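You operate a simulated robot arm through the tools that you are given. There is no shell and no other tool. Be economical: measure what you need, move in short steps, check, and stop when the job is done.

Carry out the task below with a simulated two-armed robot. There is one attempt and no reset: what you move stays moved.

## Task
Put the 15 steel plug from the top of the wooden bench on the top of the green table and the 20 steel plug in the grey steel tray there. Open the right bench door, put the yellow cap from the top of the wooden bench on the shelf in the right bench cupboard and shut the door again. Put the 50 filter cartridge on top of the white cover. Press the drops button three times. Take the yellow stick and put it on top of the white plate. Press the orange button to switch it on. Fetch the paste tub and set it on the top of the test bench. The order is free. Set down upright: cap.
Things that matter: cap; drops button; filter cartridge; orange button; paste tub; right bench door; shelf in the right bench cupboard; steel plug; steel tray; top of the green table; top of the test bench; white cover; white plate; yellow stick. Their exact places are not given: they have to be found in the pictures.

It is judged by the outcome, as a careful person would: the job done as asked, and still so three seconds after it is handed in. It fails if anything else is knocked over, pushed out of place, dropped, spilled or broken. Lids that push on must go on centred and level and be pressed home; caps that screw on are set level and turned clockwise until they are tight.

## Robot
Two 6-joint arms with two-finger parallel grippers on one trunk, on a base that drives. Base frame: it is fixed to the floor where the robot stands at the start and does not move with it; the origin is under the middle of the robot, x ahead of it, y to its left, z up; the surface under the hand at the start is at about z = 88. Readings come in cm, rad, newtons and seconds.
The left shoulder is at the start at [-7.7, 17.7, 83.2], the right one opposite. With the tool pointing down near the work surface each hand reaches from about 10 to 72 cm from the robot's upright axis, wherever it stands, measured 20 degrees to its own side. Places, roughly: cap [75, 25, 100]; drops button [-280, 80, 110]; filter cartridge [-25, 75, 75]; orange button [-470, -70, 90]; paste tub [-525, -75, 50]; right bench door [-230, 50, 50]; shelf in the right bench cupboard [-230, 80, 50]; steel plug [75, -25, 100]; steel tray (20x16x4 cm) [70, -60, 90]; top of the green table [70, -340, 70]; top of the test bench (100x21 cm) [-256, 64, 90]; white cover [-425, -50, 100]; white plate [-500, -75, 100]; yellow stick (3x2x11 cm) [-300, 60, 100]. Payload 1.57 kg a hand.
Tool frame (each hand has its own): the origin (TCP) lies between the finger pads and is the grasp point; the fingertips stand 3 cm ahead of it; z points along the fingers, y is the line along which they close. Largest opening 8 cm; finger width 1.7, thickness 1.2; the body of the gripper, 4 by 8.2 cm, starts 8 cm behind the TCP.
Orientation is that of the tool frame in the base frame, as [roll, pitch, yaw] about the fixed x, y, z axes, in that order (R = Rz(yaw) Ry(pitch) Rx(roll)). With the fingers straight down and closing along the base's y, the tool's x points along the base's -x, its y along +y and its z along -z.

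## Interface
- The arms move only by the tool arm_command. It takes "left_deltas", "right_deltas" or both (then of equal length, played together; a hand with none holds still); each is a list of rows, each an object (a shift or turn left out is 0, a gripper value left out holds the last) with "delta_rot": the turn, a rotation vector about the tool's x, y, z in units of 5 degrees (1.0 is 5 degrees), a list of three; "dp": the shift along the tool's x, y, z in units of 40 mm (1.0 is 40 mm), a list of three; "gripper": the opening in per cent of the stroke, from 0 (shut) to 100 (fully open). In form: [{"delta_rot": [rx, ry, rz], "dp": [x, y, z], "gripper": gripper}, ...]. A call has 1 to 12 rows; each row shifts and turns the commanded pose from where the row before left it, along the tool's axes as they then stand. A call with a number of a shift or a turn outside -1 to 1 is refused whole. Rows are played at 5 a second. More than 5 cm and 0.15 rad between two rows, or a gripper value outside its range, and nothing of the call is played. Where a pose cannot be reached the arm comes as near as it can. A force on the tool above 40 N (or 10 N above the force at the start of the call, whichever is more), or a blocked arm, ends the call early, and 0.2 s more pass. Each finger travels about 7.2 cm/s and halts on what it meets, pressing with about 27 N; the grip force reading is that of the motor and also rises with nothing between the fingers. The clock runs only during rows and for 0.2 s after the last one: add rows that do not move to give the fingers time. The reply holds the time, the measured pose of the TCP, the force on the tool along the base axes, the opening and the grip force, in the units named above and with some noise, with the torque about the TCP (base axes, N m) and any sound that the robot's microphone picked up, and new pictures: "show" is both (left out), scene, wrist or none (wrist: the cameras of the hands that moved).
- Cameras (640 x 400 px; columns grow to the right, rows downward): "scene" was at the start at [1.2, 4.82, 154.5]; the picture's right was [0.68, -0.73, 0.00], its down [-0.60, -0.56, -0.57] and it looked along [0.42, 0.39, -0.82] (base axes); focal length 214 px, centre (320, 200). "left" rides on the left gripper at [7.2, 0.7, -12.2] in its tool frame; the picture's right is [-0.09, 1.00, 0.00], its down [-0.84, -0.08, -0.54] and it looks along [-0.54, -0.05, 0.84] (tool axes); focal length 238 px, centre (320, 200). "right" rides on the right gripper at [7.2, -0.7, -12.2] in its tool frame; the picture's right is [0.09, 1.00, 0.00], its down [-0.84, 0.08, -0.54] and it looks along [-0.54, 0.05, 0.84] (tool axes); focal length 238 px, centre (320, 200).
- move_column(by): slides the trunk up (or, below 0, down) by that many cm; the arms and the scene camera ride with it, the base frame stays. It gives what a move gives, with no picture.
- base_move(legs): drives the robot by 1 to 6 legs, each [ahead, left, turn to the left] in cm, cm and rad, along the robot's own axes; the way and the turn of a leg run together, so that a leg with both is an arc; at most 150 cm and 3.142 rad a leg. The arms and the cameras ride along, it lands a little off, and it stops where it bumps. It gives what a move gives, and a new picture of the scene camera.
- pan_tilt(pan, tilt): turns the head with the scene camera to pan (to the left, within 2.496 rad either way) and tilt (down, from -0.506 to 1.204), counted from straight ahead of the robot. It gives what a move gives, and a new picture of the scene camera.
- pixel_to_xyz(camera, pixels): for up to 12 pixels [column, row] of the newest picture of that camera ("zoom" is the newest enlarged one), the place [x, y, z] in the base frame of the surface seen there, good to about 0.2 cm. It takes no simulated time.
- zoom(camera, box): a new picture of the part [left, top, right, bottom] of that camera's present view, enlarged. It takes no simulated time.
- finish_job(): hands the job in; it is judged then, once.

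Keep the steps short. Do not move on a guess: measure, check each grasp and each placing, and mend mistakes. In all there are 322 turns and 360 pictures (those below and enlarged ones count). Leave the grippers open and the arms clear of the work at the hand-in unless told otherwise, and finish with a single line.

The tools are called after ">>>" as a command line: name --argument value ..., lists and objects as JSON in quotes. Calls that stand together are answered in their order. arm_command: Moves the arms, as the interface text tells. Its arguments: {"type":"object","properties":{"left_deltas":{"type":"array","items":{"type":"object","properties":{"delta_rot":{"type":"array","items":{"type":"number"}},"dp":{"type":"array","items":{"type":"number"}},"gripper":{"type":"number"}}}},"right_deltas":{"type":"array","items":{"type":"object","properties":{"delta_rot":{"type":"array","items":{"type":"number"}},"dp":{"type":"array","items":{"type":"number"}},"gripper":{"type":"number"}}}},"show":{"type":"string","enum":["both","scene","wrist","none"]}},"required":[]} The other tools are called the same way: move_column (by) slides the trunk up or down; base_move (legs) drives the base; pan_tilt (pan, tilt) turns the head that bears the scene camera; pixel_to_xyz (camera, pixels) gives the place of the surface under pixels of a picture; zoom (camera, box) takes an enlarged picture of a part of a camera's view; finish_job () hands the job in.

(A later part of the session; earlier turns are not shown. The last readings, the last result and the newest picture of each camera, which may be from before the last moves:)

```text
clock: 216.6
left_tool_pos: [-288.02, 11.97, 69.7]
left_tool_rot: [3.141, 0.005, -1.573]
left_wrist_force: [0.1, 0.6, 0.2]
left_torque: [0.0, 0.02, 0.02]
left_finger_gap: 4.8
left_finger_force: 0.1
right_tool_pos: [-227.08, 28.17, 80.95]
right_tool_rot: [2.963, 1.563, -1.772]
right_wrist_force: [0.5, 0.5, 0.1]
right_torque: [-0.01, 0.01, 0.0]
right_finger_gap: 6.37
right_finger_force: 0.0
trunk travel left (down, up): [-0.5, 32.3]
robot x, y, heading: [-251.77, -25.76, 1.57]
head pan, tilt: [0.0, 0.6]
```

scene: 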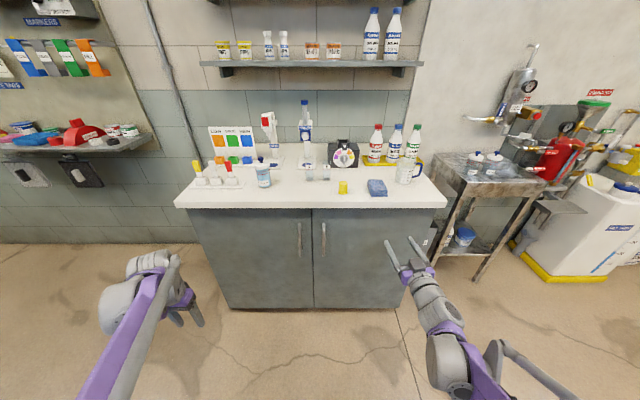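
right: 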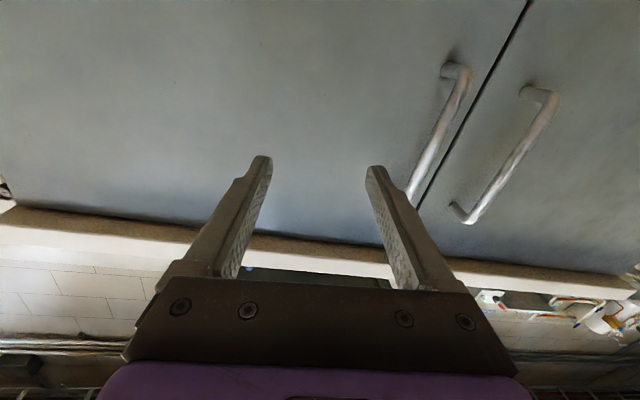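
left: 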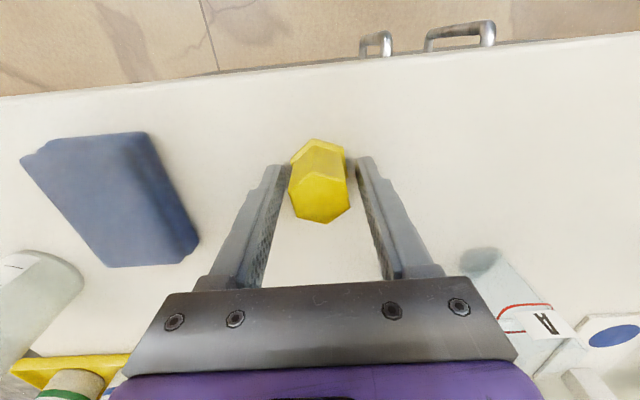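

Straight now. I shift the base 22.5 cm left instead, and lower the hand to z≈72.

>>> base_move --legs '[[0, 22.5, 0]]'

>>> arm_command --right_deltas '[{"dp": [0.7, 0, 0]}, {"dp": [0.7, 0, 0]}, {"dp": [0.8, 0, 0]}, {}]' --show "both"

```text
clock: 219.2
left_tool_pos: [-310.63, 11.97, 69.62]
left_tool_rot: [3.14, 0.006, -1.572]
left_wrist_force: [0.1, -0.3, 0.5]
left_torque: [0.0, 0.02, 0.0]
left_finger_gap: 4.8
left_finger_force: 0.1
right_tool_pos: [-249.58, 28.36, 80.93]
right_tool_rot: [2.982, 1.564, -1.754]
right_wrist_force: [0.5, 0.0, -0.5]
right_torque: [0.01, 0.01, 0.01]
right_finger_gap: 6.42
right_finger_force: 0.1
trunk travel left (down, up): [-0.5, 32.3]
robot x, y, heading: [-274.62, -26.19, 1.569]
head pan, tilt: [0.0, 0.6]
```

scene: 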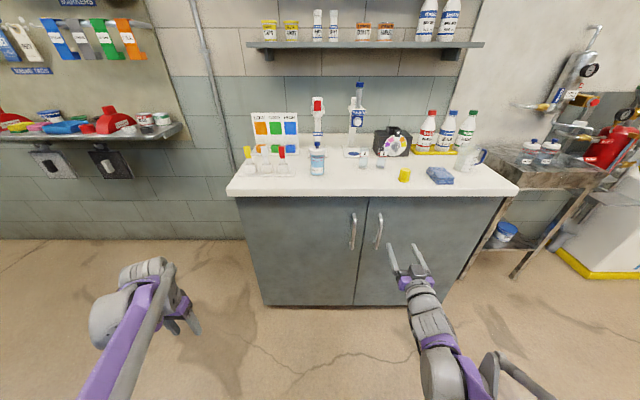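

```text
clock: 220.2
left_tool_pos: [-310.6, 12.01, 69.55]
left_tool_rot: [3.139, 0.004, -1.572]
left_wrist_force: [0.0, -0.8, -0.1]
left_torque: [-0.01, -0.01, -0.01]
left_finger_gap: 4.76
left_finger_force: 0.1
right_tool_pos: [-249.51, 28.28, 72.14]
right_tool_rot: [2.967, 1.563, -1.769]
right_wrist_force: [0.2, 0.8, 0.4]
right_torque: [0.0, -0.02, -0.03]
right_finger_gap: 6.41
right_finger_force: 0.0
trunk travel left (down, up): [-0.5, 32.3]
robot x, y, heading: [-274.24, -25.95, 1.565]
head pan, tilt: [0.0, 0.6]
```

scene: 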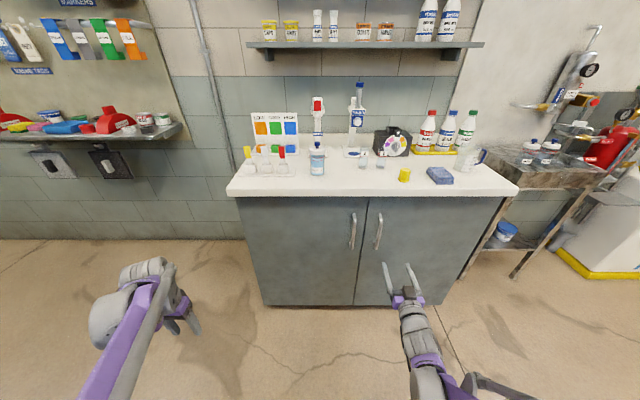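
right: 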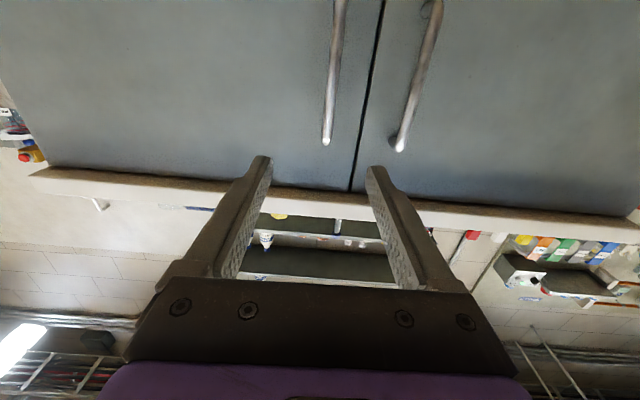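

Pose is good. The right handle is at (330,80) in the upside-down picture. I measure it.

>>> pixel_to_xyz --camera "right" --pixels '[[329, 130], [331, 100], [335, 60], [337, 20], [326, 142], [380, 60]]'

```text
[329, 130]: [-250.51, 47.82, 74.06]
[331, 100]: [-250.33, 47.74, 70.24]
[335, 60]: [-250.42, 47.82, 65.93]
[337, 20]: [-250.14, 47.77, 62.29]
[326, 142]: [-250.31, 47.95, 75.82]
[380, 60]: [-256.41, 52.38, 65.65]
```

Handle centre (−250.3, 48.3). I extend ahead 19.9 cm, with small corrections.

>>> arm_command --right_deltas '[{"dp": [0.3, 0.1, 1]}, {"dp": [0.3, 0.1, 1]}, {"dp": [0, 0, 1]}, {"dp": [0, 0, 1]}, {}]' --show "wrist"

```text
clock: 221.4
left_tool_pos: [-310.51, 11.98, 69.52]
left_tool_rot: [3.141, 0.007, -1.573]
left_wrist_force: [0.3, 0.1, -0.1]
left_torque: [0.0, -0.01, -0.01]
left_finger_gap: 4.81
left_finger_force: 0.0
right_tool_pos: [-250.12, 44.36, 69.52]
right_tool_rot: [2.995, 1.564, -1.739]
right_wrist_force: [0.0, 0.0, -0.2]
right_torque: [-0.01, 0.02, 0.0]
right_finger_gap: 6.4
right_finger_force: 0.1
trunk travel left (down, up): [-0.5, 32.3]
robot x, y, heading: [-274.71, -26.26, 1.574]
head pan, tilt: [0.0, 0.6]
```

right: 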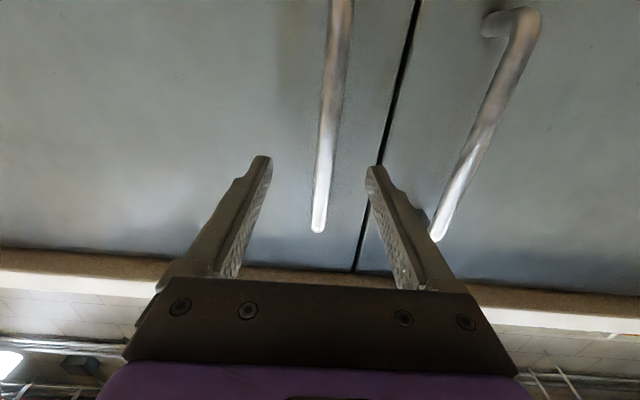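

Handle is between the fingers. 4 cm more ahead, then close.

>>> arm_command --right_deltas '[{"dp": [0, 0, 0.5]}, {"dp": [0, 0, 0.46]}, {"gripper": 0}, {}, {}, {}]' --show "wrist"

```text
clock: 222.8
left_tool_pos: [-310.79, 11.95, 69.62]
left_tool_rot: [3.141, 0.007, -1.571]
left_wrist_force: [-0.7, 0.0, -0.1]
left_torque: [0.02, -0.01, -0.01]
left_finger_gap: 4.81
left_finger_force: 0.1
right_tool_pos: [-250.25, 48.13, 69.56]
right_tool_rot: [-3.141, 1.563, -1.587]
right_wrist_force: [-23.2, -6.6, -6.6]
right_torque: [0.3, 0.01, 0.12]
right_finger_gap: 1.39
right_finger_force: 29.9
trunk travel left (down, up): [-0.5, 32.3]
robot x, y, heading: [-274.81, -25.59, 1.569]
head pan, tilt: [0.0, 0.6]
```

right: 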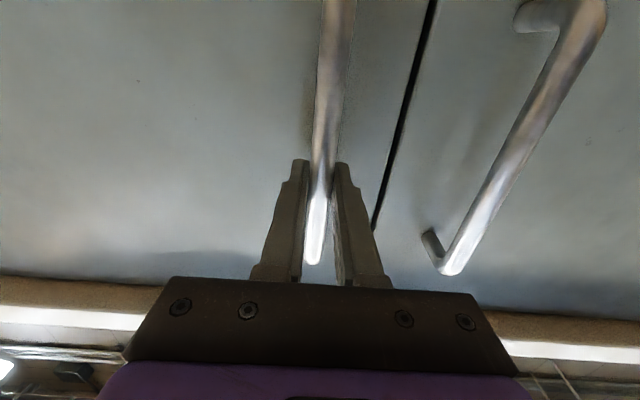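

Handle gripped (gap 1.39). I pull along the door's arc, turning the tool with it, 20° first.

>>> arm_command --right_deltas '[{"dp": [0, 0.06, 0]}, {"delta_rot": [-0.4, 0, 0], "dp": [0, -0.035, -0.41]}, {"delta_rot": [-0.8, 0, 0], "dp": [0, -0.07, -0.82]}, {"delta_rot": [-0.8, 0, 0], "dp": [0, -0.07, -0.82]}, {"delta_rot": [-0.8, 0, 0], "dp": [0, -0.07, -0.82]}, {"delta_rot": [-0.8, 0, 0], "dp": [0, -0.07, -0.82]}, {}]' --show "both"

```text
clock: 224.1
left_tool_pos: [-310.42, 12.19, 69.7]
left_tool_rot: [3.141, 0.005, -1.577]
left_wrist_force: [0.0, 0.2, -0.3]
left_torque: [-0.02, -0.01, 0.03]
left_finger_gap: 4.83
left_finger_force: 0.1
right_tool_pos: [-247.22, 36.39, 69.55]
right_tool_rot: [2.716, 1.56, -1.79]
right_wrist_force: [5.8, 2.1, -1.4]
right_torque: [-0.18, -0.16, -0.18]
right_finger_gap: 1.37
right_finger_force: 29.7
trunk travel left (down, up): [-0.5, 32.3]
robot x, y, heading: [-274.3, -25.62, 1.562]
head pan, tilt: [0.0, 0.6]
stopped in row 6 (right hand): the force on the tool passed its limit at 45 N (the readings are from after the stop); the commanded pose is now the measured one
```

scene: 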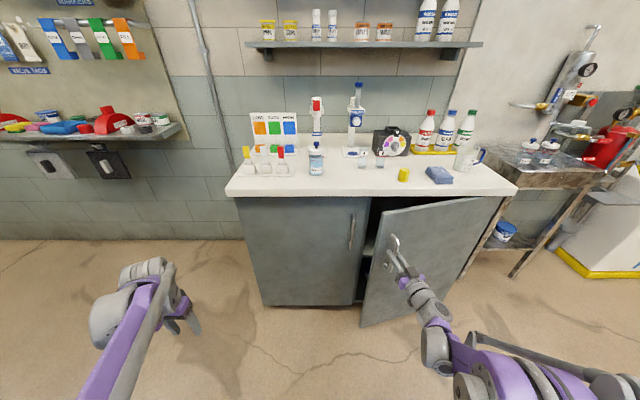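
right: 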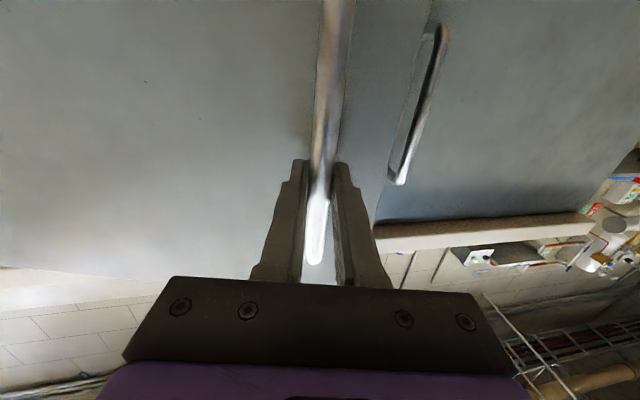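

Door opened ~14°. Continue in smaller steps.

>>> arm_command --right_deltas '[{"delta_rot": [-0.6, 0, 0], "dp": [0, -0.04, -0.3]}, {"delta_rot": [-0.5, 0, 0], "dp": [0, -0.05, -0.5]}, {"delta_rot": [-0.5, 0, 0], "dp": [0, -0.05, -0.5]}, {"delta_rot": [-0.5, 0, 0], "dp": [0, -0.05, -0.5]}, {"delta_rot": [-0.5, 0, 0], "dp": [0, -0.05, -0.5]}, {"delta_rot": [-0.5, 0, 0], "dp": [0, -0.05, -0.5]}, {}]' --show "none"

```text
clock: 225.2
left_tool_pos: [-310.19, 12.17, 69.57]
left_tool_rot: [3.14, 0.004, -1.579]
left_wrist_force: [0.3, 0.6, 0.7]
left_torque: [0.01, -0.02, 0.03]
left_finger_gap: 4.8
left_finger_force: 0.0
right_tool_pos: [-243.5, 29.35, 69.49]
right_tool_rot: [2.722, 1.557, -1.6]
right_wrist_force: [5.7, 4.1, -8.0]
right_torque: [-0.5, -0.44, -0.18]
right_finger_gap: 1.38
right_finger_force: 30.7
trunk travel left (down, up): [-0.5, 32.3]
robot x, y, heading: [-274.41, -25.68, 1.565]
head pan, tilt: [0.0, 0.6]
stopped in row 5 (right hand): the force on the tool passed its limit at 43 N (the readings are from after the stop); the commanded pose is now the measured one
```

Door ~25° open. I release the handle, retreat 8 cm and look.

>>> arm_command --right_deltas '[{"gripper": 60}, {}, {"dp": [0, 0, -1]}, {"dp": [0, 0, -1]}, {"gripper": 0}, {}]' --show "both"

```text
clock: 226.6
left_tool_pos: [-310.22, 12.14, 69.63]
left_tool_rot: [3.139, 0.006, -1.576]
left_wrist_force: [-0.1, -0.5, -0.6]
left_torque: [0.03, 0.02, 0.0]
left_finger_gap: 4.77
left_finger_force: 0.1
right_tool_pos: [-240.71, 21.85, 69.67]
right_tool_rot: [2.523, 1.561, -1.795]
right_wrist_force: [0.3, -0.9, -0.1]
right_torque: [0.03, 0.01, 0.01]
right_finger_gap: 0.02
right_finger_force: 20.5
trunk travel left (down, up): [-0.5, 32.3]
robot x, y, heading: [-274.7, -25.88, 1.566]
head pan, tilt: [0.0, 0.6]
```

scene: 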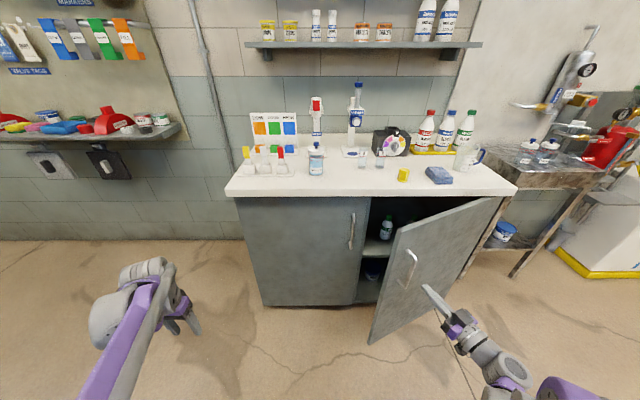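
right: 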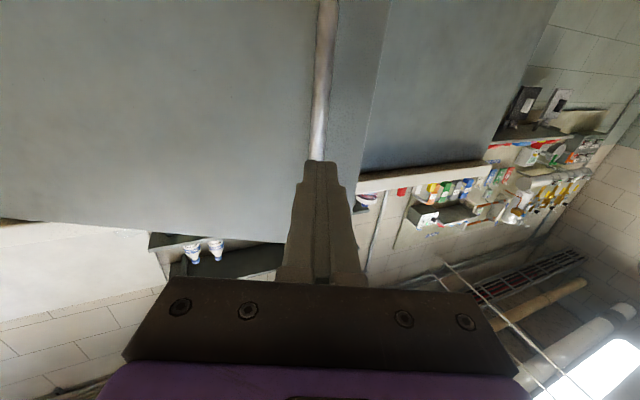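

The door stays open ~25° and the shelf is visible inside. I measure the door's free edge.

>>> pixel_to_xyz --camera "scene" --pixels '[[399, 235], [393, 255], [388, 280], [410, 265], [490, 210], [380, 285], [375, 248], [388, 225]]'

>>> zoom --camera "scene" --box '[340, 180, 500, 340]'

```text
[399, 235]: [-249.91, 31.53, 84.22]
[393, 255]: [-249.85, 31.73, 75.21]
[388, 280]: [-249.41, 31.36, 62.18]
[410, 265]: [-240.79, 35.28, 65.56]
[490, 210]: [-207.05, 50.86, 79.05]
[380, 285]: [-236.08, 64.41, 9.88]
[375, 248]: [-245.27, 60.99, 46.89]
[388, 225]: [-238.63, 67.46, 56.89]
```

```text
2.50 times, centred on (420, 260) of scene
```

zoom: 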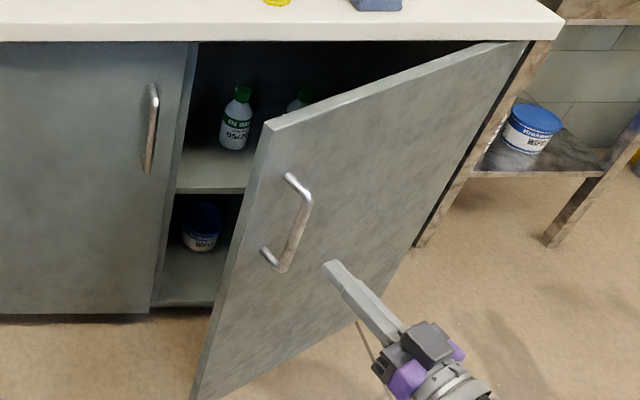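

Shelf top z≈47. Now the right hand goes left past the door edge (x −249.9), then straightens.

>>> arm_command --right_deltas '[{"dp": [0, 0.77, 0.34]}, {"dp": [0, 0.77, 0.34]}, {"dp": [0, 0.77, 0.34]}, {"dp": [0, 0.77, 0.34]}, {"delta_rot": [0.8, 0, 0]}, {"delta_rot": [0.8, 0, 0]}, {"delta_rot": [0.8, 0, 0]}, {"delta_rot": [0.8, 0, 0]}, {"delta_rot": [0.8, 0, 0]}, {"delta_rot": [0.8, 0, 0]}]' --show "both"

```text
clock: 228.8
left_tool_pos: [-310.3, 12.28, 69.56]
left_tool_rot: [3.14, 0.004, -1.575]
left_wrist_force: [0.5, 0.1, 0.6]
left_torque: [0.0, -0.01, 0.0]
left_finger_gap: 4.8
left_finger_force: 0.1
right_tool_pos: [-253.68, 22.13, 69.89]
right_tool_rot: [2.935, 1.56, -1.786]
right_wrist_force: [0.2, -0.5, -0.7]
right_torque: [-0.01, -0.01, 0.02]
right_finger_gap: 0.01
right_finger_force: 21.0
right hand out of reach, approached as far as the arm can: row 10
trunk travel left (down, up): [-0.5, 32.3]
robot x, y, heading: [-274.55, -25.26, 1.563]
head pan, tilt: [0.0, 0.6]
```

scene: 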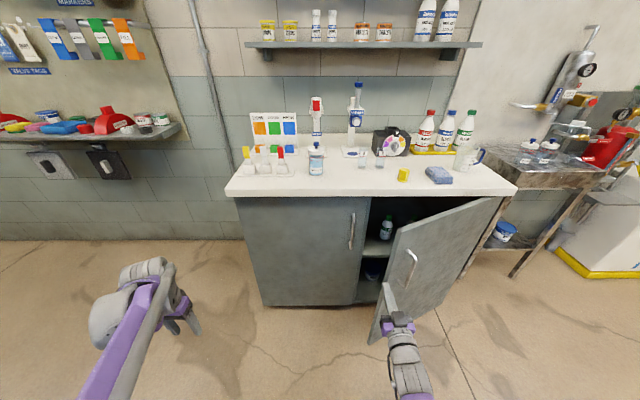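
right: 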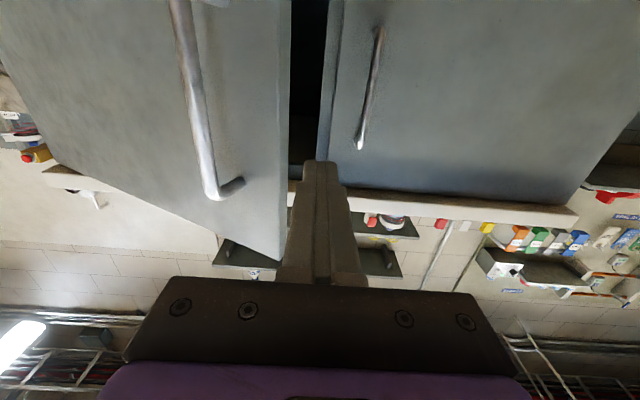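

Clear of the edge. Forward 14 cm beside the door edge, then push it to the right and back toward me.

>>> arm_command --right_deltas '[{"dp": [0, 0, 0.9]}, {"dp": [0, 0, 0.9]}, {"dp": [0, 0, 0.9]}, {"dp": [0, 0, 0.7]}, {"dp": [0, -0.7, 0]}, {"dp": [0, -0.7, -0.3]}, {"dp": [0, -0.7, -0.5]}, {"dp": [0, -0.7, -0.6]}]' --show "both"

```text
clock: 229.9
left_tool_pos: [-310.46, 11.98, 69.59]
left_tool_rot: [3.14, 0.005, -1.575]
left_wrist_force: [-0.4, 0.1, 0.4]
left_torque: [0.02, 0.02, -0.03]
left_finger_gap: 4.81
left_finger_force: 0.0
right_tool_pos: [-251.88, 35.63, 69.79]
right_tool_rot: [2.977, 1.561, -1.748]
right_wrist_force: [-4.4, -1.5, 0.8]
right_torque: [-0.01, -0.08, -0.12]
right_finger_gap: 0.0
right_finger_force: 21.4
right hand out of reach, approached as far as the arm can: row 2
trunk travel left (down, up): [-0.5, 32.3]
robot x, y, heading: [-274.66, -25.7, 1.566]
head pan, tilt: [0.0, 0.6]
stopped in row 5 (right hand): the force on the tool passed its limit at 62 N (the readings are from after the stop); the commanded pose is now the measured one
```

scene: 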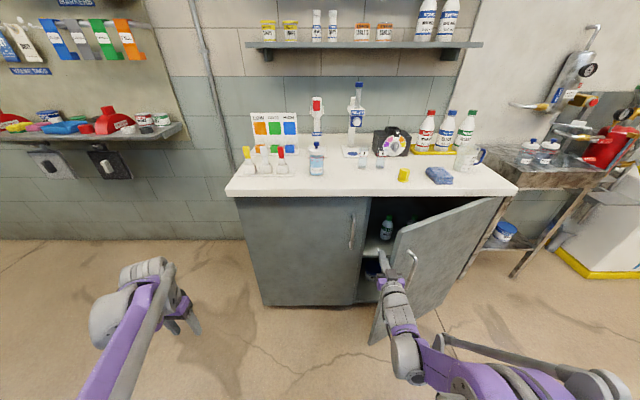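
right: 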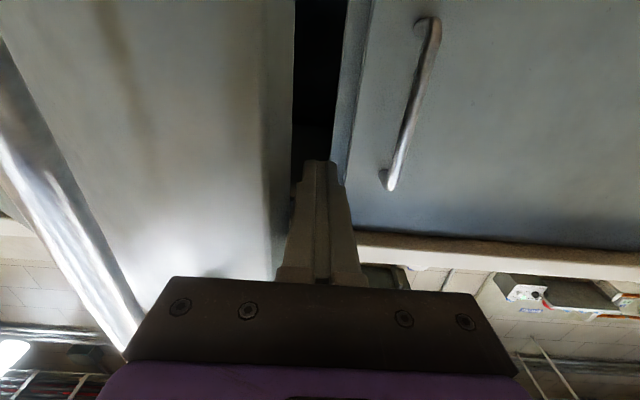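

Contact with the edge. Push slower: 1 cm rows.

>>> arm_command --right_deltas '[{"dp": [0, -0.2, -0.05]}, {"dp": [0, -0.2, -0.1]}, {"dp": [0, -0.25, -0.15]}, {"dp": [0, -0.25, -0.2]}, {"dp": [0, -0.25, -0.2]}, {"dp": [0, -0.25, -0.2]}, {"dp": [0, -0.25, -0.2]}, {"dp": [0, -0.25, -0.2]}, {"dp": [0, -0.25, -0.2]}, {"dp": [0, -0.25, -0.2]}, {"dp": [0, -0.25, -0.2]}]' --show "scene"

```text
clock: 230.4
left_tool_pos: [-310.5, 12.05, 69.63]
left_tool_rot: [3.14, 0.006, -1.574]
left_wrist_force: [-0.2, -0.6, -0.5]
left_torque: [0.02, 0.04, 0.01]
left_finger_gap: 4.79
left_finger_force: 0.0
right_tool_pos: [-251.67, 35.4, 69.66]
right_tool_rot: [2.915, 1.562, -1.801]
right_wrist_force: [-4.7, -2.8, 1.7]
right_torque: [-0.01, -0.02, -0.17]
right_finger_gap: 0.02
right_finger_force: 21.1
trunk travel left (down, up): [-0.5, 32.3]
robot x, y, heading: [-274.86, -25.73, 1.568]
head pan, tilt: [0.0, 0.6]
stopped in row 2 (right hand): the force on the tool passed its limit at 47 N (the readings are from after the stop); the commanded pose is now the measured one
```

scene: 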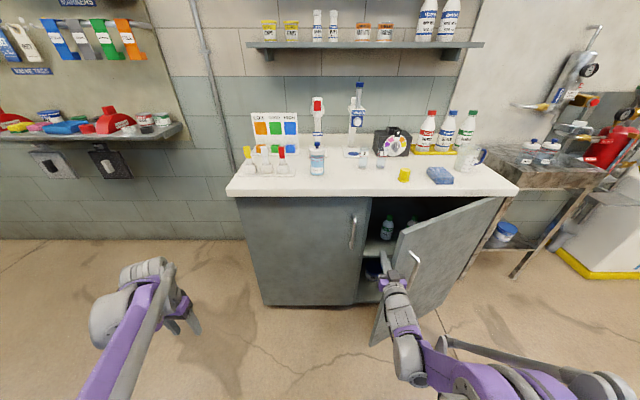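

Pushing on the edge face jams. I'll rather grip the handle again and pull further. Retrace: back out first.

>>> arm_command --right_deltas '[{"dp": [0, 0.15, 0]}, {"dp": [0, 0.1, -0.8]}, {"dp": [0, 0, -0.9]}, {"dp": [0, 0, -0.9]}, {"dp": [0, 0, -0.85]}, {"delta_rot": [-0.8, 0, 0]}, {"delta_rot": [-0.8, 0, 0]}, {"delta_rot": [-0.8, 0, 0]}, {"delta_rot": [-0.8, 0, 0]}, {"delta_rot": [-0.8, 0, 0]}, {"delta_rot": [-0.8, 0, 0]}]' --show "none"

>>> arm_command --right_deltas '[{"dp": [0, -0.77, -0.34]}, {"dp": [0, -0.77, -0.34]}, {"dp": [0, -0.77, -0.34]}, {"dp": [0, -0.5, -0.2], "gripper": 60}, {}, {}]' --show "wrist"

```text
clock: 232.8
left_tool_pos: [-310.45, 12.02, 69.59]
left_tool_rot: [3.139, 0.004, -1.575]
left_wrist_force: [-0.3, -0.3, -0.4]
left_torque: [0.04, 0.04, -0.02]
left_finger_gap: 4.81
left_finger_force: 0.0
right_tool_pos: [-252.55, 21.66, 69.81]
right_tool_rot: [2.51, 1.562, -1.789]
right_wrist_force: [-0.3, -0.5, -0.2]
right_torque: [-0.02, 0.03, 0.02]
right_finger_gap: 0.0
right_finger_force: 21.5
trunk travel left (down, up): [-0.5, 32.3]
robot x, y, heading: [-274.17, -25.86, 1.571]
head pan, tilt: [0.0, 0.6]
```

```text
clock: 234.2
left_tool_pos: [-310.45, 12.11, 69.51]
left_tool_rot: [3.14, 0.006, -1.574]
left_wrist_force: [-0.5, 1.0, 1.2]
left_torque: [0.02, -0.03, 0.03]
left_finger_gap: 4.82
left_finger_force: 0.1
right_tool_pos: [-240.35, 21.71, 69.8]
right_tool_rot: [2.504, 1.559, -1.795]
right_wrist_force: [-0.5, 0.2, 0.6]
right_torque: [-0.01, -0.01, 0.02]
right_finger_gap: 4.81
right_finger_force: 0.0
trunk travel left (down, up): [-0.5, 32.3]
robot x, y, heading: [-274.28, -25.52, 1.569]
head pan, tilt: [0.0, 0.6]
```

right: 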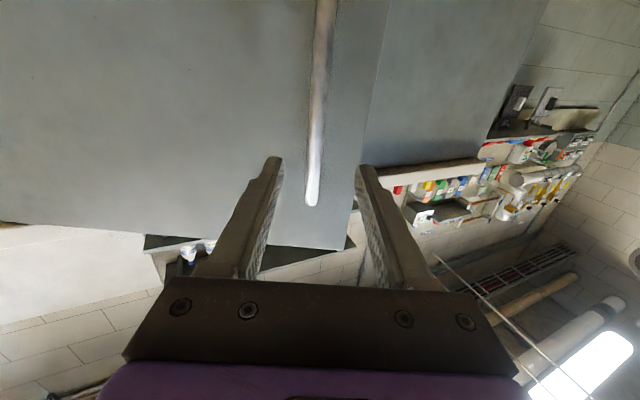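

>>> pixel_to_xyz --camera "right" --pixels '[[312, 190], [318, 120], [322, 60]]'

```text
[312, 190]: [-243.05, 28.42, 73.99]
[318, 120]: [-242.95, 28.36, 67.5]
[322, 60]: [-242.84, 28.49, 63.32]
```

Handle at (−243.2,29.1). Re-grip, then pull along the arc with better direction.

>>> arm_command --right_deltas '[{"dp": [0, -0.06, 1]}, {"dp": [0, 0, 0.98]}, {"gripper": 0}, {}, {}, {"delta_rot": [-0.5, 0, 0], "dp": [0, -0.065, -0.5]}, {"delta_rot": [-0.5, 0, 0], "dp": [0, -0.065, -0.5]}, {"delta_rot": [-0.5, 0, 0], "dp": [0, -0.065, -0.5]}, {"delta_rot": [-0.5, 0, 0], "dp": [0, -0.065, -0.5]}, {"delta_rot": [-0.5, 0, 0], "dp": [0, -0.065, -0.5]}, {"delta_rot": [-0.5, 0, 0], "dp": [0, -0.065, -0.5]}]' --show "scene"

```text
clock: 236.3
left_tool_pos: [-310.4, 12.12, 69.53]
left_tool_rot: [3.14, 0.005, -1.575]
left_wrist_force: [0.3, -0.7, -0.4]
left_torque: [-0.01, 0.0, -0.02]
left_finger_gap: 4.79
left_finger_force: 0.0
right_tool_pos: [-238.2, 22.74, 69.66]
right_tool_rot: [2.323, 1.561, -1.817]
right_wrist_force: [4.3, 3.5, -6.3]
right_torque: [0.11, -0.29, -0.18]
right_finger_gap: 1.37
right_finger_force: 30.2
trunk travel left (down, up): [-0.5, 32.3]
robot x, y, heading: [-274.41, -25.94, 1.568]
head pan, tilt: [0.0, 0.6]
stopped in row 10 (right hand): the force on the tool passed its limit at 43 N (the readings are from after the stop); the commanded pose is now the measured one
```

scene: 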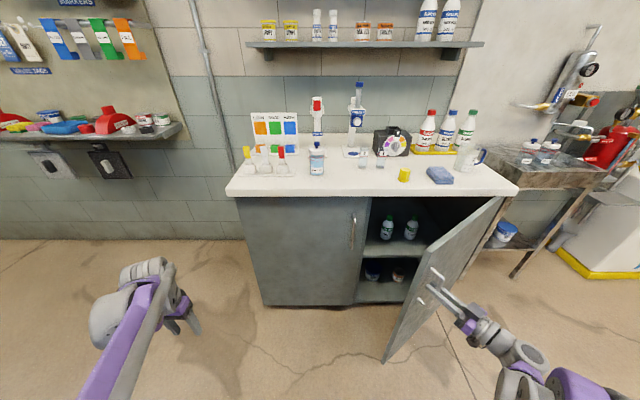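

~35° open. Continue.

>>> arm_command --right_deltas '[{"delta_rot": [-0.5, 0, 0], "dp": [0, -0.09, -0.3]}, {"delta_rot": [-0.5, 0, 0], "dp": [0, -0.08, -0.5]}, {"delta_rot": [-0.5, 0, 0], "dp": [0, -0.08, -0.5]}, {"delta_rot": [-0.5, 0, 0], "dp": [0, -0.08, -0.5]}, {"delta_rot": [-0.5, 0, 0], "dp": [0, -0.08, -0.5]}, {"delta_rot": [-0.5, 0, 0], "dp": [0, -0.08, -0.5]}, {"delta_rot": [-0.5, 0, 0], "dp": [0, -0.08, -0.5]}]' --show "none"

>>> arm_command --right_deltas '[{"delta_rot": [-0.5, 0, 0], "dp": [0, -0.09, -0.3]}, {"delta_rot": [-0.5, 0, 0], "dp": [0, -0.08, -0.5]}, {"delta_rot": [-0.5, 0, 0], "dp": [0, -0.08, -0.5]}, {"delta_rot": [-0.5, 0, 0], "dp": [0, -0.08, -0.5]}, {"delta_rot": [-0.5, 0, 0], "dp": [0, -0.08, -0.5]}, {"delta_rot": [-0.5, 0, 0], "dp": [0, -0.08, -0.5]}]' --show "scene"

```text
clock: 237.9
left_tool_pos: [-310.34, 12.05, 69.57]
left_tool_rot: [3.137, 0.002, -1.575]
left_wrist_force: [-0.6, -0.8, 0.5]
left_torque: [0.0, 0.01, 0.0]
left_finger_gap: 4.78
left_finger_force: 0.0
right_tool_pos: [-227.88, 14.2, 69.78]
right_tool_rot: [1.888, 1.559, -1.947]
right_wrist_force: [5.2, 10.4, -21.2]
right_torque: [0.48, -0.02, -0.08]
right_finger_gap: 1.35
right_finger_force: 30.5
trunk travel left (down, up): [-0.5, 32.3]
robot x, y, heading: [-274.44, -25.32, 1.568]
head pan, tilt: [0.0, 0.6]
```

```text
clock: 238.7
left_tool_pos: [-310.3, 12.08, 69.65]
left_tool_rot: [3.14, 0.004, -1.577]
left_wrist_force: [-0.4, 0.7, 0.4]
left_torque: [0.0, -0.01, -0.01]
left_finger_gap: 4.8
left_finger_force: 0.0
right_tool_pos: [-224.4, 12.52, 69.74]
right_tool_rot: [1.519, 1.563, -2.186]
right_wrist_force: [-3.3, -6.7, 0.7]
right_torque: [0.42, 0.1, 0.2]
right_finger_gap: 1.39
right_finger_force: 30.4
right hand out of reach, approached as far as the arm can: row 3, 4
trunk travel left (down, up): [-0.5, 32.3]
robot x, y, heading: [-274.28, -25.72, 1.57]
head pan, tilt: [0.0, 0.6]
stopped in row 4 (right hand): the force on the tool passed its limit at 55 N (the readings are from after the stop); the commanded pose is now the measured one
```

scene: 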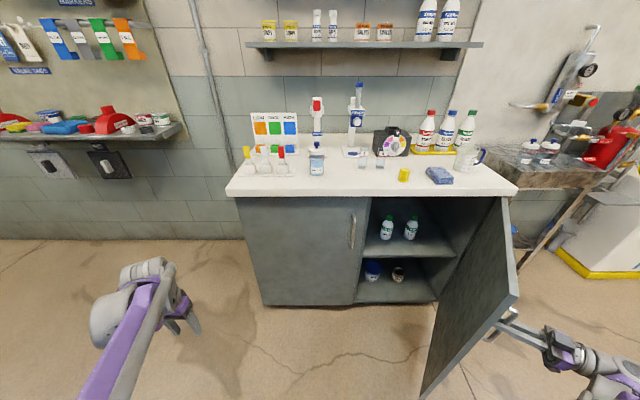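

Door ~57° open: good access. I release the handle, back off 8 cm, then raise the trunk to lift both hands.

>>> arm_command --right_deltas '[{"gripper": 60}, {}, {"dp": [0, 0, -0.8]}, {"dp": [0, 0, -0.8]}, {}]' --show "none"

>>> move_column --by 32

>>> pan_tilt --pan -0.3 --tilt 0.8

```text
clock: 239.9
left_tool_pos: [-310.34, 12.05, 69.67]
left_tool_rot: [3.139, 0.006, -1.578]
left_wrist_force: [0.0, -0.1, -0.9]
left_torque: [0.01, 0.0, 0.0]
left_finger_gap: 4.82
left_finger_force: 0.1
right_tool_pos: [-224.54, 12.59, 69.69]
right_tool_rot: [1.598, 1.562, -2.106]
right_wrist_force: [0.1, 0.3, -0.1]
right_torque: [-0.01, -0.02, 0.02]
right_finger_gap: 4.82
right_finger_force: 0.1
right hand out of reach, approached as far as the arm can: row 3, 4
trunk travel left (down, up): [-0.5, 32.3]
robot x, y, heading: [-274.12, -25.78, 1.57]
head pan, tilt: [0.0, 0.6]
```

```text
clock: 243.1
left_tool_pos: [-310.31, 12.05, 101.56]
left_tool_rot: [3.139, 0.005, -1.576]
left_wrist_force: [0.1, 0.0, 0.1]
left_torque: [0.03, 0.03, 0.02]
left_finger_gap: 4.79
left_finger_force: 0.0
right_tool_pos: [-224.37, 16.54, 105.84]
right_tool_rot: [-0.943, 1.496, 1.632]
right_wrist_force: [-0.7, 0.8, -0.6]
right_torque: [0.04, 0.05, 0.0]
right_finger_gap: 4.8
right_finger_force: 0.1
trunk travel left (down, up): [-32.5, 0.3]
robot x, y, heading: [-274.27, -25.88, 1.566]
head pan, tilt: [0.0, 0.6]
```

```text
clock: 243.9
left_tool_pos: [-310.41, 12.12, 101.74]
left_tool_rot: [3.139, 0.006, -1.578]
left_wrist_force: [0.2, -0.1, -1.4]
left_torque: [0.0, 0.0, -0.02]
left_finger_gap: 4.8
left_finger_force: 0.0
right_tool_pos: [-224.41, 16.6, 105.88]
right_tool_rot: [-0.944, 1.497, 1.632]
right_wrist_force: [0.3, 0.2, 0.9]
right_torque: [-0.03, -0.01, -0.04]
right_finger_gap: 4.8
right_finger_force: 0.1
trunk travel left (down, up): [-32.5, 0.3]
robot x, y, heading: [-274.27, -25.92, 1.564]
head pan, tilt: [-0.3, 0.799]
```

scene: 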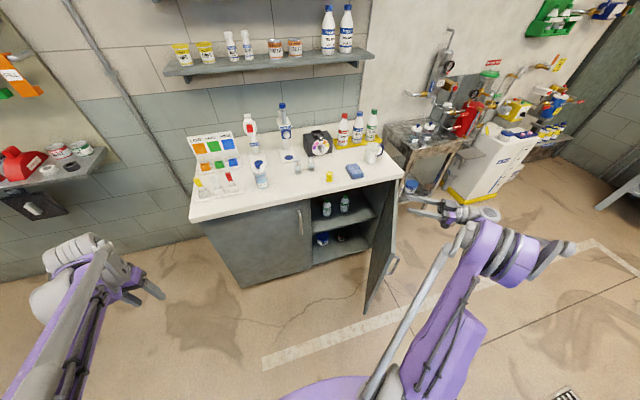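

The hand came up with the trunk (clear above the door top now). Next I rotate the right hand back to straight ahead.

>>> arm_command --right_deltas '[{"delta_rot": [0.95, 0, 0]}, {"delta_rot": [0.95, 0, 0]}, {"delta_rot": [0.95, 0, 0]}, {"delta_rot": [0.95, 0, 0]}, {"delta_rot": [0.95, 0, 0]}, {"delta_rot": [0.95, 0, 0]}, {"delta_rot": [0.95, 0, 0]}, {"delta_rot": [0.95, 0, 0]}, {"delta_rot": [0.95, 0, 0]}, {"delta_rot": [0.95, 0, 0]}, {"delta_rot": [0.95, 0, 0]}, {"delta_rot": [0.95, 0, 0]}]' --show "none"

>>> arm_command --right_deltas '[{"delta_rot": [0, 1, 0]}, {"delta_rot": [0, 1, 0]}, {"delta_rot": [0, 1, 0]}, {"delta_rot": [0, 1, 0]}, {"delta_rot": [0, 1, 0]}, {"delta_rot": [0, 1, 0]}, {"delta_rot": [0, 1, 0]}, {"delta_rot": [0, 1, 0]}, {"delta_rot": [0, 1, 0]}]' --show "both"

```text
clock: 246.5
left_tool_pos: [-310.51, 11.92, 101.66]
left_tool_rot: [3.14, 0.005, -1.577]
left_wrist_force: [0.0, -0.6, -0.5]
left_torque: [0.03, -0.01, -0.03]
left_finger_gap: 4.79
left_finger_force: 0.0
right_tool_pos: [-224.49, 16.56, 105.98]
right_tool_rot: [0.048, 1.495, 1.628]
right_wrist_force: [0.6, 0.2, 0.0]
right_torque: [0.01, 0.0, -0.03]
right_finger_gap: 4.82
right_finger_force: 0.0
trunk travel left (down, up): [-32.5, 0.3]
robot x, y, heading: [-274.55, -25.85, 1.565]
head pan, tilt: [-0.3, 0.799]
```

```text
clock: 248.5
left_tool_pos: [-310.34, 12.03, 101.51]
left_tool_rot: [3.14, 0.004, -1.576]
left_wrist_force: [-0.2, -0.1, -0.4]
left_torque: [0.0, 0.01, 0.06]
left_finger_gap: 4.79
left_finger_force: 0.0
right_tool_pos: [-224.5, 16.51, 105.89]
right_tool_rot: [3.134, 0.858, -1.566]
right_wrist_force: [0.0, -0.5, 0.5]
right_torque: [-0.01, 0.02, -0.02]
right_finger_gap: 4.78
right_finger_force: 0.2
trunk travel left (down, up): [-32.5, 0.3]
robot x, y, heading: [-274.29, -26.07, 1.566]
head pan, tilt: [-0.3, 0.799]
```

scene: 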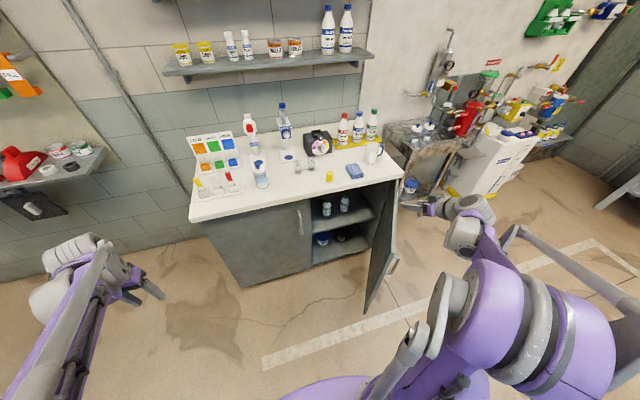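
right: 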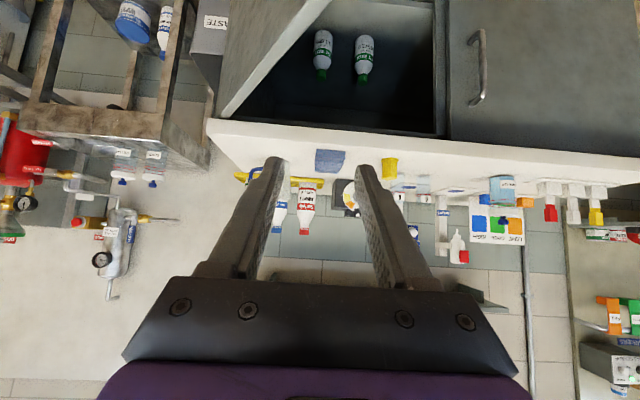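

The hand is pitched 49° from vertical. I drive 14 cm ahead, then move the hand left and toward the cap's front.

>>> base_move --legs '[[14, 0, 0]]'

>>> arm_command --right_deltas '[{"dp": [0, 0.9, 0], "gripper": 75}, {"dp": [0, 0.9, 0]}, {"dp": [0, 0.9, 0]}, {"dp": [0, 0.9, 0]}, {"dp": [0, 0.9, 0]}, {"dp": [-0.34, 0, 0.8]}, {"dp": [-0.34, 0, 0.8]}, {"dp": [-0.34, 0, 0.8]}, {}]' --show "both"

```text
clock: 249.8
left_tool_pos: [-310.24, 25.89, 101.67]
left_tool_rot: [3.14, 0.004, -1.576]
left_wrist_force: [-0.3, -0.3, -0.4]
left_torque: [0.0, 0.01, -0.01]
left_finger_gap: 4.79
left_finger_force: 0.0
right_tool_pos: [-224.42, 30.36, 105.89]
right_tool_rot: [3.136, 0.858, -1.565]
right_wrist_force: [0.6, 0.2, -0.2]
right_torque: [0.03, -0.01, 0.0]
right_finger_gap: 4.8
right_finger_force: 0.0
trunk travel left (down, up): [-32.5, 0.3]
robot x, y, heading: [-274.2, -11.93, 1.571]
head pan, tilt: [-0.3, 0.799]
```

scene: 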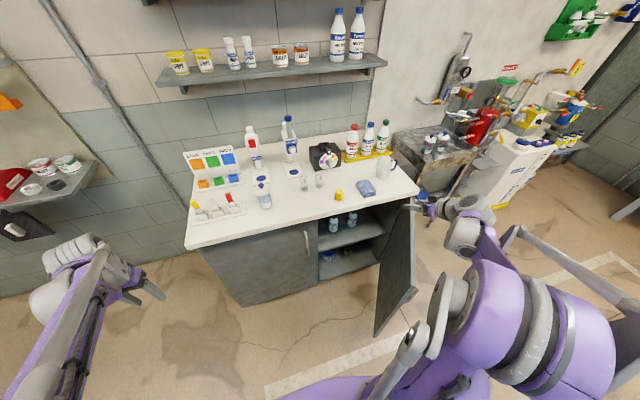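

```text
clock: 251.8
left_tool_pos: [-310.41, 25.97, 101.52]
left_tool_rot: [3.14, 0.006, -1.576]
left_wrist_force: [0.3, -0.5, 1.1]
left_torque: [0.02, 0.05, -0.01]
left_finger_gap: 4.78
left_finger_force: 0.0
right_tool_pos: [-242.42, 40.26, 102.67]
right_tool_rot: [3.138, 0.859, -1.565]
right_wrist_force: [-0.5, 0.0, -0.7]
right_torque: [0.01, -0.03, 0.02]
right_finger_gap: 5.99
right_finger_force: 0.1
trunk travel left (down, up): [-32.5, 0.3]
robot x, y, heading: [-274.26, -12.06, 1.565]
head pan, tilt: [-0.3, 0.799]
```

scene: 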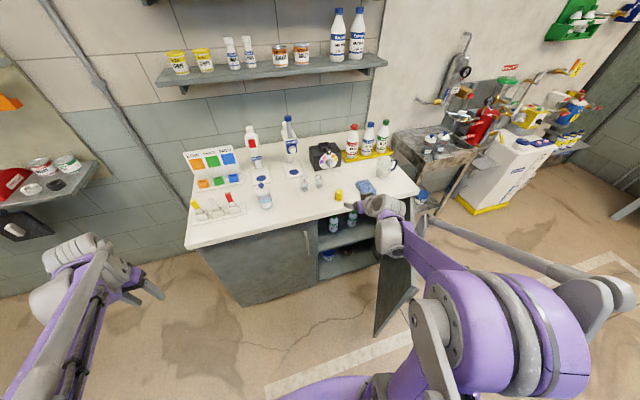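
right: 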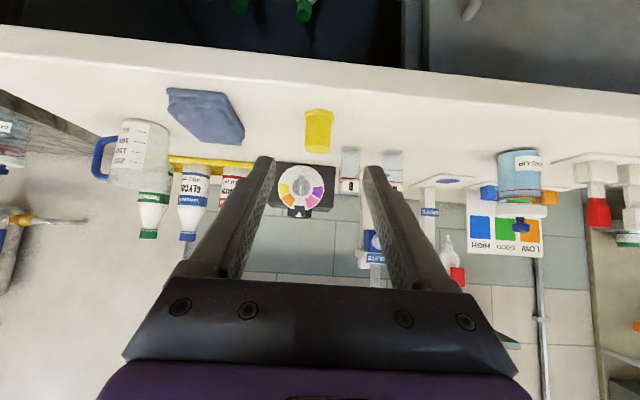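

>>> pixel_to_xyz --camera "right" --pixels '[[319, 125], [318, 145], [307, 128], [330, 130], [350, 180], [319, 112]]'

>>> zoom --camera "right" --box '[270, 80, 370, 180]'

```text
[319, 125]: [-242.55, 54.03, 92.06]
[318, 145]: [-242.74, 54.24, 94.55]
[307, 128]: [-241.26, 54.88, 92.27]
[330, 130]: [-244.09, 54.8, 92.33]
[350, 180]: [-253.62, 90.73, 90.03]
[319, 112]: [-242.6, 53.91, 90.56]
```

```text
4.00 times, centred on (320, 130) of right
```

zoom: 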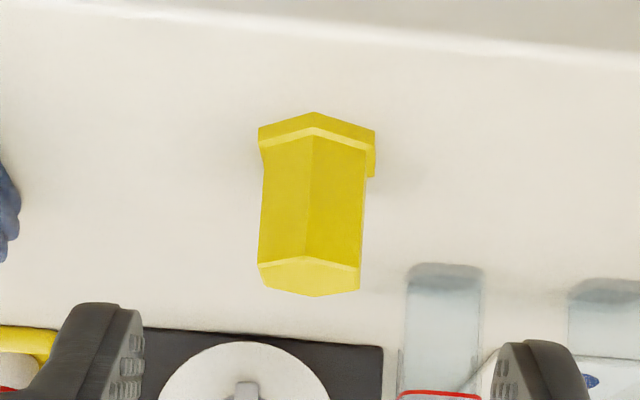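

Cap centre (−242.65,55.9). Approach along the tool and grip.

>>> arm_command --right_deltas '[{"dp": [-0.67, 0.06, 0.5]}, {"dp": [0, 0, 1]}, {"dp": [0, 0, 1]}, {"dp": [0, 0, 1]}, {"dp": [0, 0, 0.6]}, {}]' --show "wrist"

```text
clock: 253.2
left_tool_pos: [-310.32, 25.78, 101.46]
left_tool_rot: [3.139, 0.005, -1.576]
left_wrist_force: [-0.3, -0.3, -0.8]
left_torque: [0.0, 0.02, -0.01]
left_finger_gap: 4.8
left_finger_force: 0.0
right_tool_pos: [-242.87, 54.52, 94.03]
right_tool_rot: [3.136, 0.859, -1.565]
right_wrist_force: [0.3, 0.4, -0.7]
right_torque: [-0.03, 0.02, -0.01]
right_finger_gap: 6.01
right_finger_force: 0.0
trunk travel left (down, up): [-32.5, 0.3]
robot x, y, heading: [-274.39, -11.95, 1.57]
head pan, tilt: [-0.3, 0.799]
```

right: 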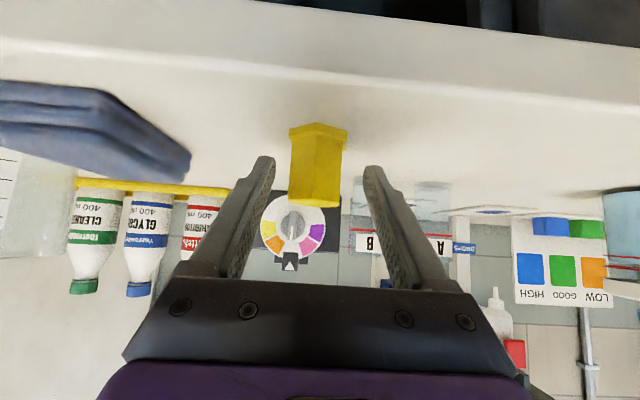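

>>> arm_command --right_deltas '[{"dp": [0, 0, 0.44]}, {"gripper": 0}, {}, {}, {}, {}]' --show "wrist"

```text
clock: 254.6
left_tool_pos: [-310.37, 25.88, 101.57]
left_tool_rot: [3.14, 0.008, -1.577]
left_wrist_force: [-0.1, -1.1, -0.4]
left_torque: [0.03, -0.01, 0.01]
left_finger_gap: 4.79
left_finger_force: 0.0
right_tool_pos: [-242.88, 55.81, 92.94]
right_tool_rot: [3.137, 0.859, -1.567]
right_wrist_force: [-0.7, 0.5, -0.4]
right_torque: [0.01, 0.01, -0.04]
right_finger_gap: 3.55
right_finger_force: 27.2
trunk travel left (down, up): [-32.5, 0.3]
robot x, y, heading: [-274.6, -11.79, 1.569]
head pan, tilt: [-0.3, 0.799]
```

right: 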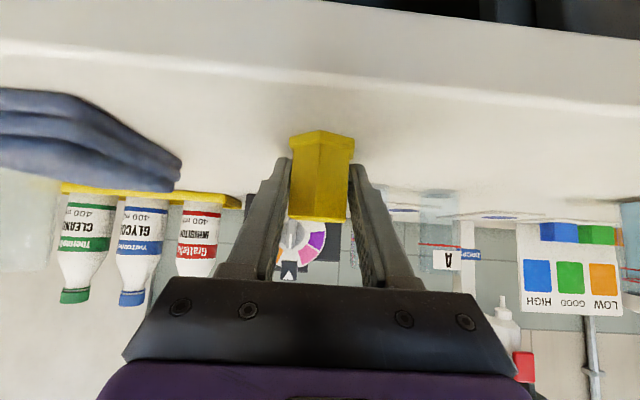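

Cap gripped (3.55). Lift 4 cm and pull back out over the edge; then check elbow clearances to the door.

>>> arm_command --right_deltas '[{"dp": [-0.38, 0, -0.33]}, {"dp": [-0.38, 0, -0.33]}, {"dp": [-0.38, 0, -0.33]}, {"dp": [0.5, 0, -0.57]}, {"dp": [0.5, 0, -0.57]}, {"dp": [0.5, 0, -0.57]}, {"dp": [0.5, 0, -0.57]}, {"dp": [0.5, 0, -0.57]}, {"dp": [0.5, 0, -0.57]}, {"dp": [0.5, 0, -0.57]}, {"dp": [0.5, 0, -0.57]}, {}]' --show "both"

>>> pixel_to_xyz --camera "scene" --pixels '[[415, 245], [405, 290], [380, 330], [392, 215], [340, 225], [355, 215], [450, 300], [560, 300], [520, 260]]'

```text
clock: 257.2
left_tool_pos: [-310.33, 25.95, 101.53]
left_tool_rot: [3.14, 0.004, -1.576]
left_wrist_force: [-0.9, 0.0, -0.4]
left_torque: [0.02, -0.01, 0.02]
left_finger_gap: 4.83
left_finger_force: 0.1
right_tool_pos: [-242.71, 31.47, 98.87]
right_tool_rot: [3.136, 0.857, -1.567]
right_wrist_force: [0.3, -0.5, 0.2]
right_torque: [-0.01, 0.0, -0.01]
right_finger_gap: 3.52
right_finger_force: 26.7
trunk travel left (down, up): [-32.5, 0.3]
robot x, y, heading: [-274.35, -11.83, 1.565]
head pan, tilt: [-0.3, 0.799]
```

scene: 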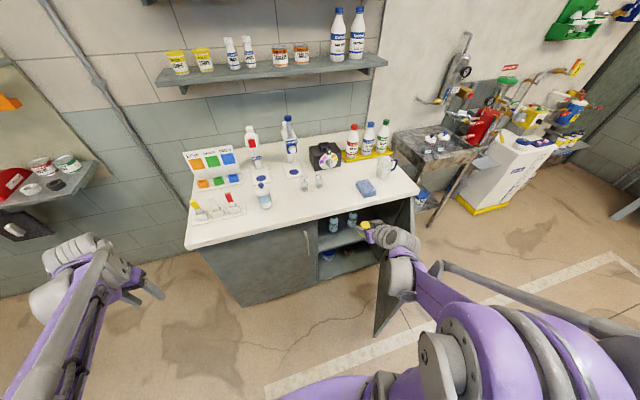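
right: 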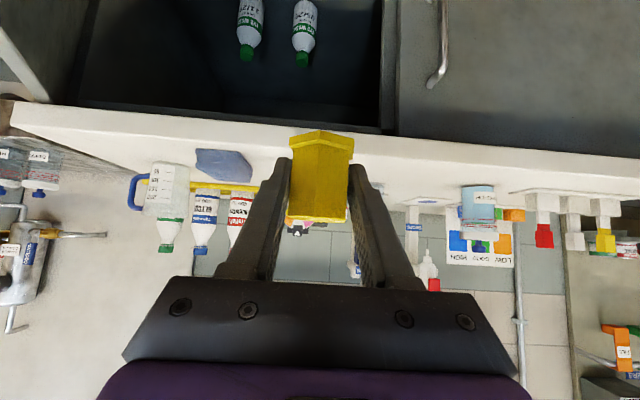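

```text
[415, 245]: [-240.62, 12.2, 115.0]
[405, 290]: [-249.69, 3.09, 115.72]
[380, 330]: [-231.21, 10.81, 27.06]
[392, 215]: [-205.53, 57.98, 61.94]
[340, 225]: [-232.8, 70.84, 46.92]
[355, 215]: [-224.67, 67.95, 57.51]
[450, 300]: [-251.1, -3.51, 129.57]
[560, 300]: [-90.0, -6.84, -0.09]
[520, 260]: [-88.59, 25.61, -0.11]
```

Door edge at (−231,11); forearm clears it. Lower the trunk 30 cm and look into the cupboard.

>>> move_column --by -30

>>> arm_command --right_deltas '[{"dp": [0.5, 0, -0.4]}, {}]' --show "both"

```text
clock: 260.2
left_tool_pos: [-310.32, 26.03, 71.7]
left_tool_rot: [3.14, 0.005, -1.576]
left_wrist_force: [0.8, -0.3, -0.3]
left_torque: [0.04, 0.0, 0.0]
left_finger_gap: 4.82
left_finger_force: 0.0
right_tool_pos: [-242.74, 31.37, 68.7]
right_tool_rot: [3.135, 0.858, -1.567]
right_wrist_force: [-0.8, 0.3, -0.3]
right_torque: [-0.01, 0.02, -0.01]
right_finger_gap: 3.53
right_finger_force: 26.6
trunk travel left (down, up): [-2.5, 30.3]
robot x, y, heading: [-273.98, -11.76, 1.569]
head pan, tilt: [-0.3, 0.799]
```

```text
clock: 260.8
left_tool_pos: [-310.42, 26.06, 71.64]
left_tool_rot: [3.14, 0.005, -1.577]
left_wrist_force: [0.3, 0.4, -0.3]
left_torque: [0.02, 0.01, 0.03]
left_finger_gap: 4.83
left_finger_force: 0.1
right_tool_pos: [-242.49, 28.92, 68.14]
right_tool_rot: [3.138, 0.859, -1.566]
right_wrist_force: [0.2, -0.4, 0.7]
right_torque: [0.0, 0.02, -0.05]
right_finger_gap: 3.53
right_finger_force: 26.8
trunk travel left (down, up): [-2.5, 30.3]
robot x, y, heading: [-274.35, -11.76, 1.57]
head pan, tilt: [-0.3, 0.799]
```

scene: 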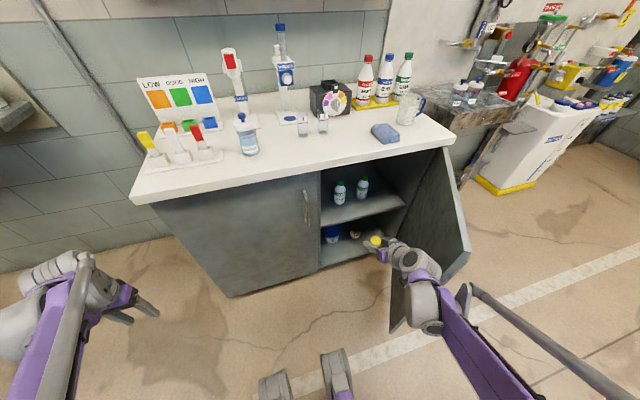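
right: 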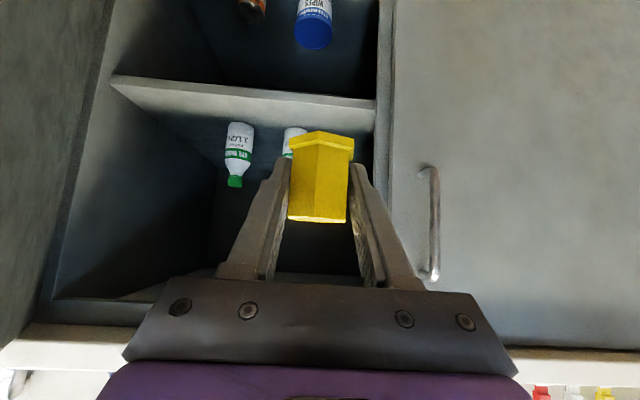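

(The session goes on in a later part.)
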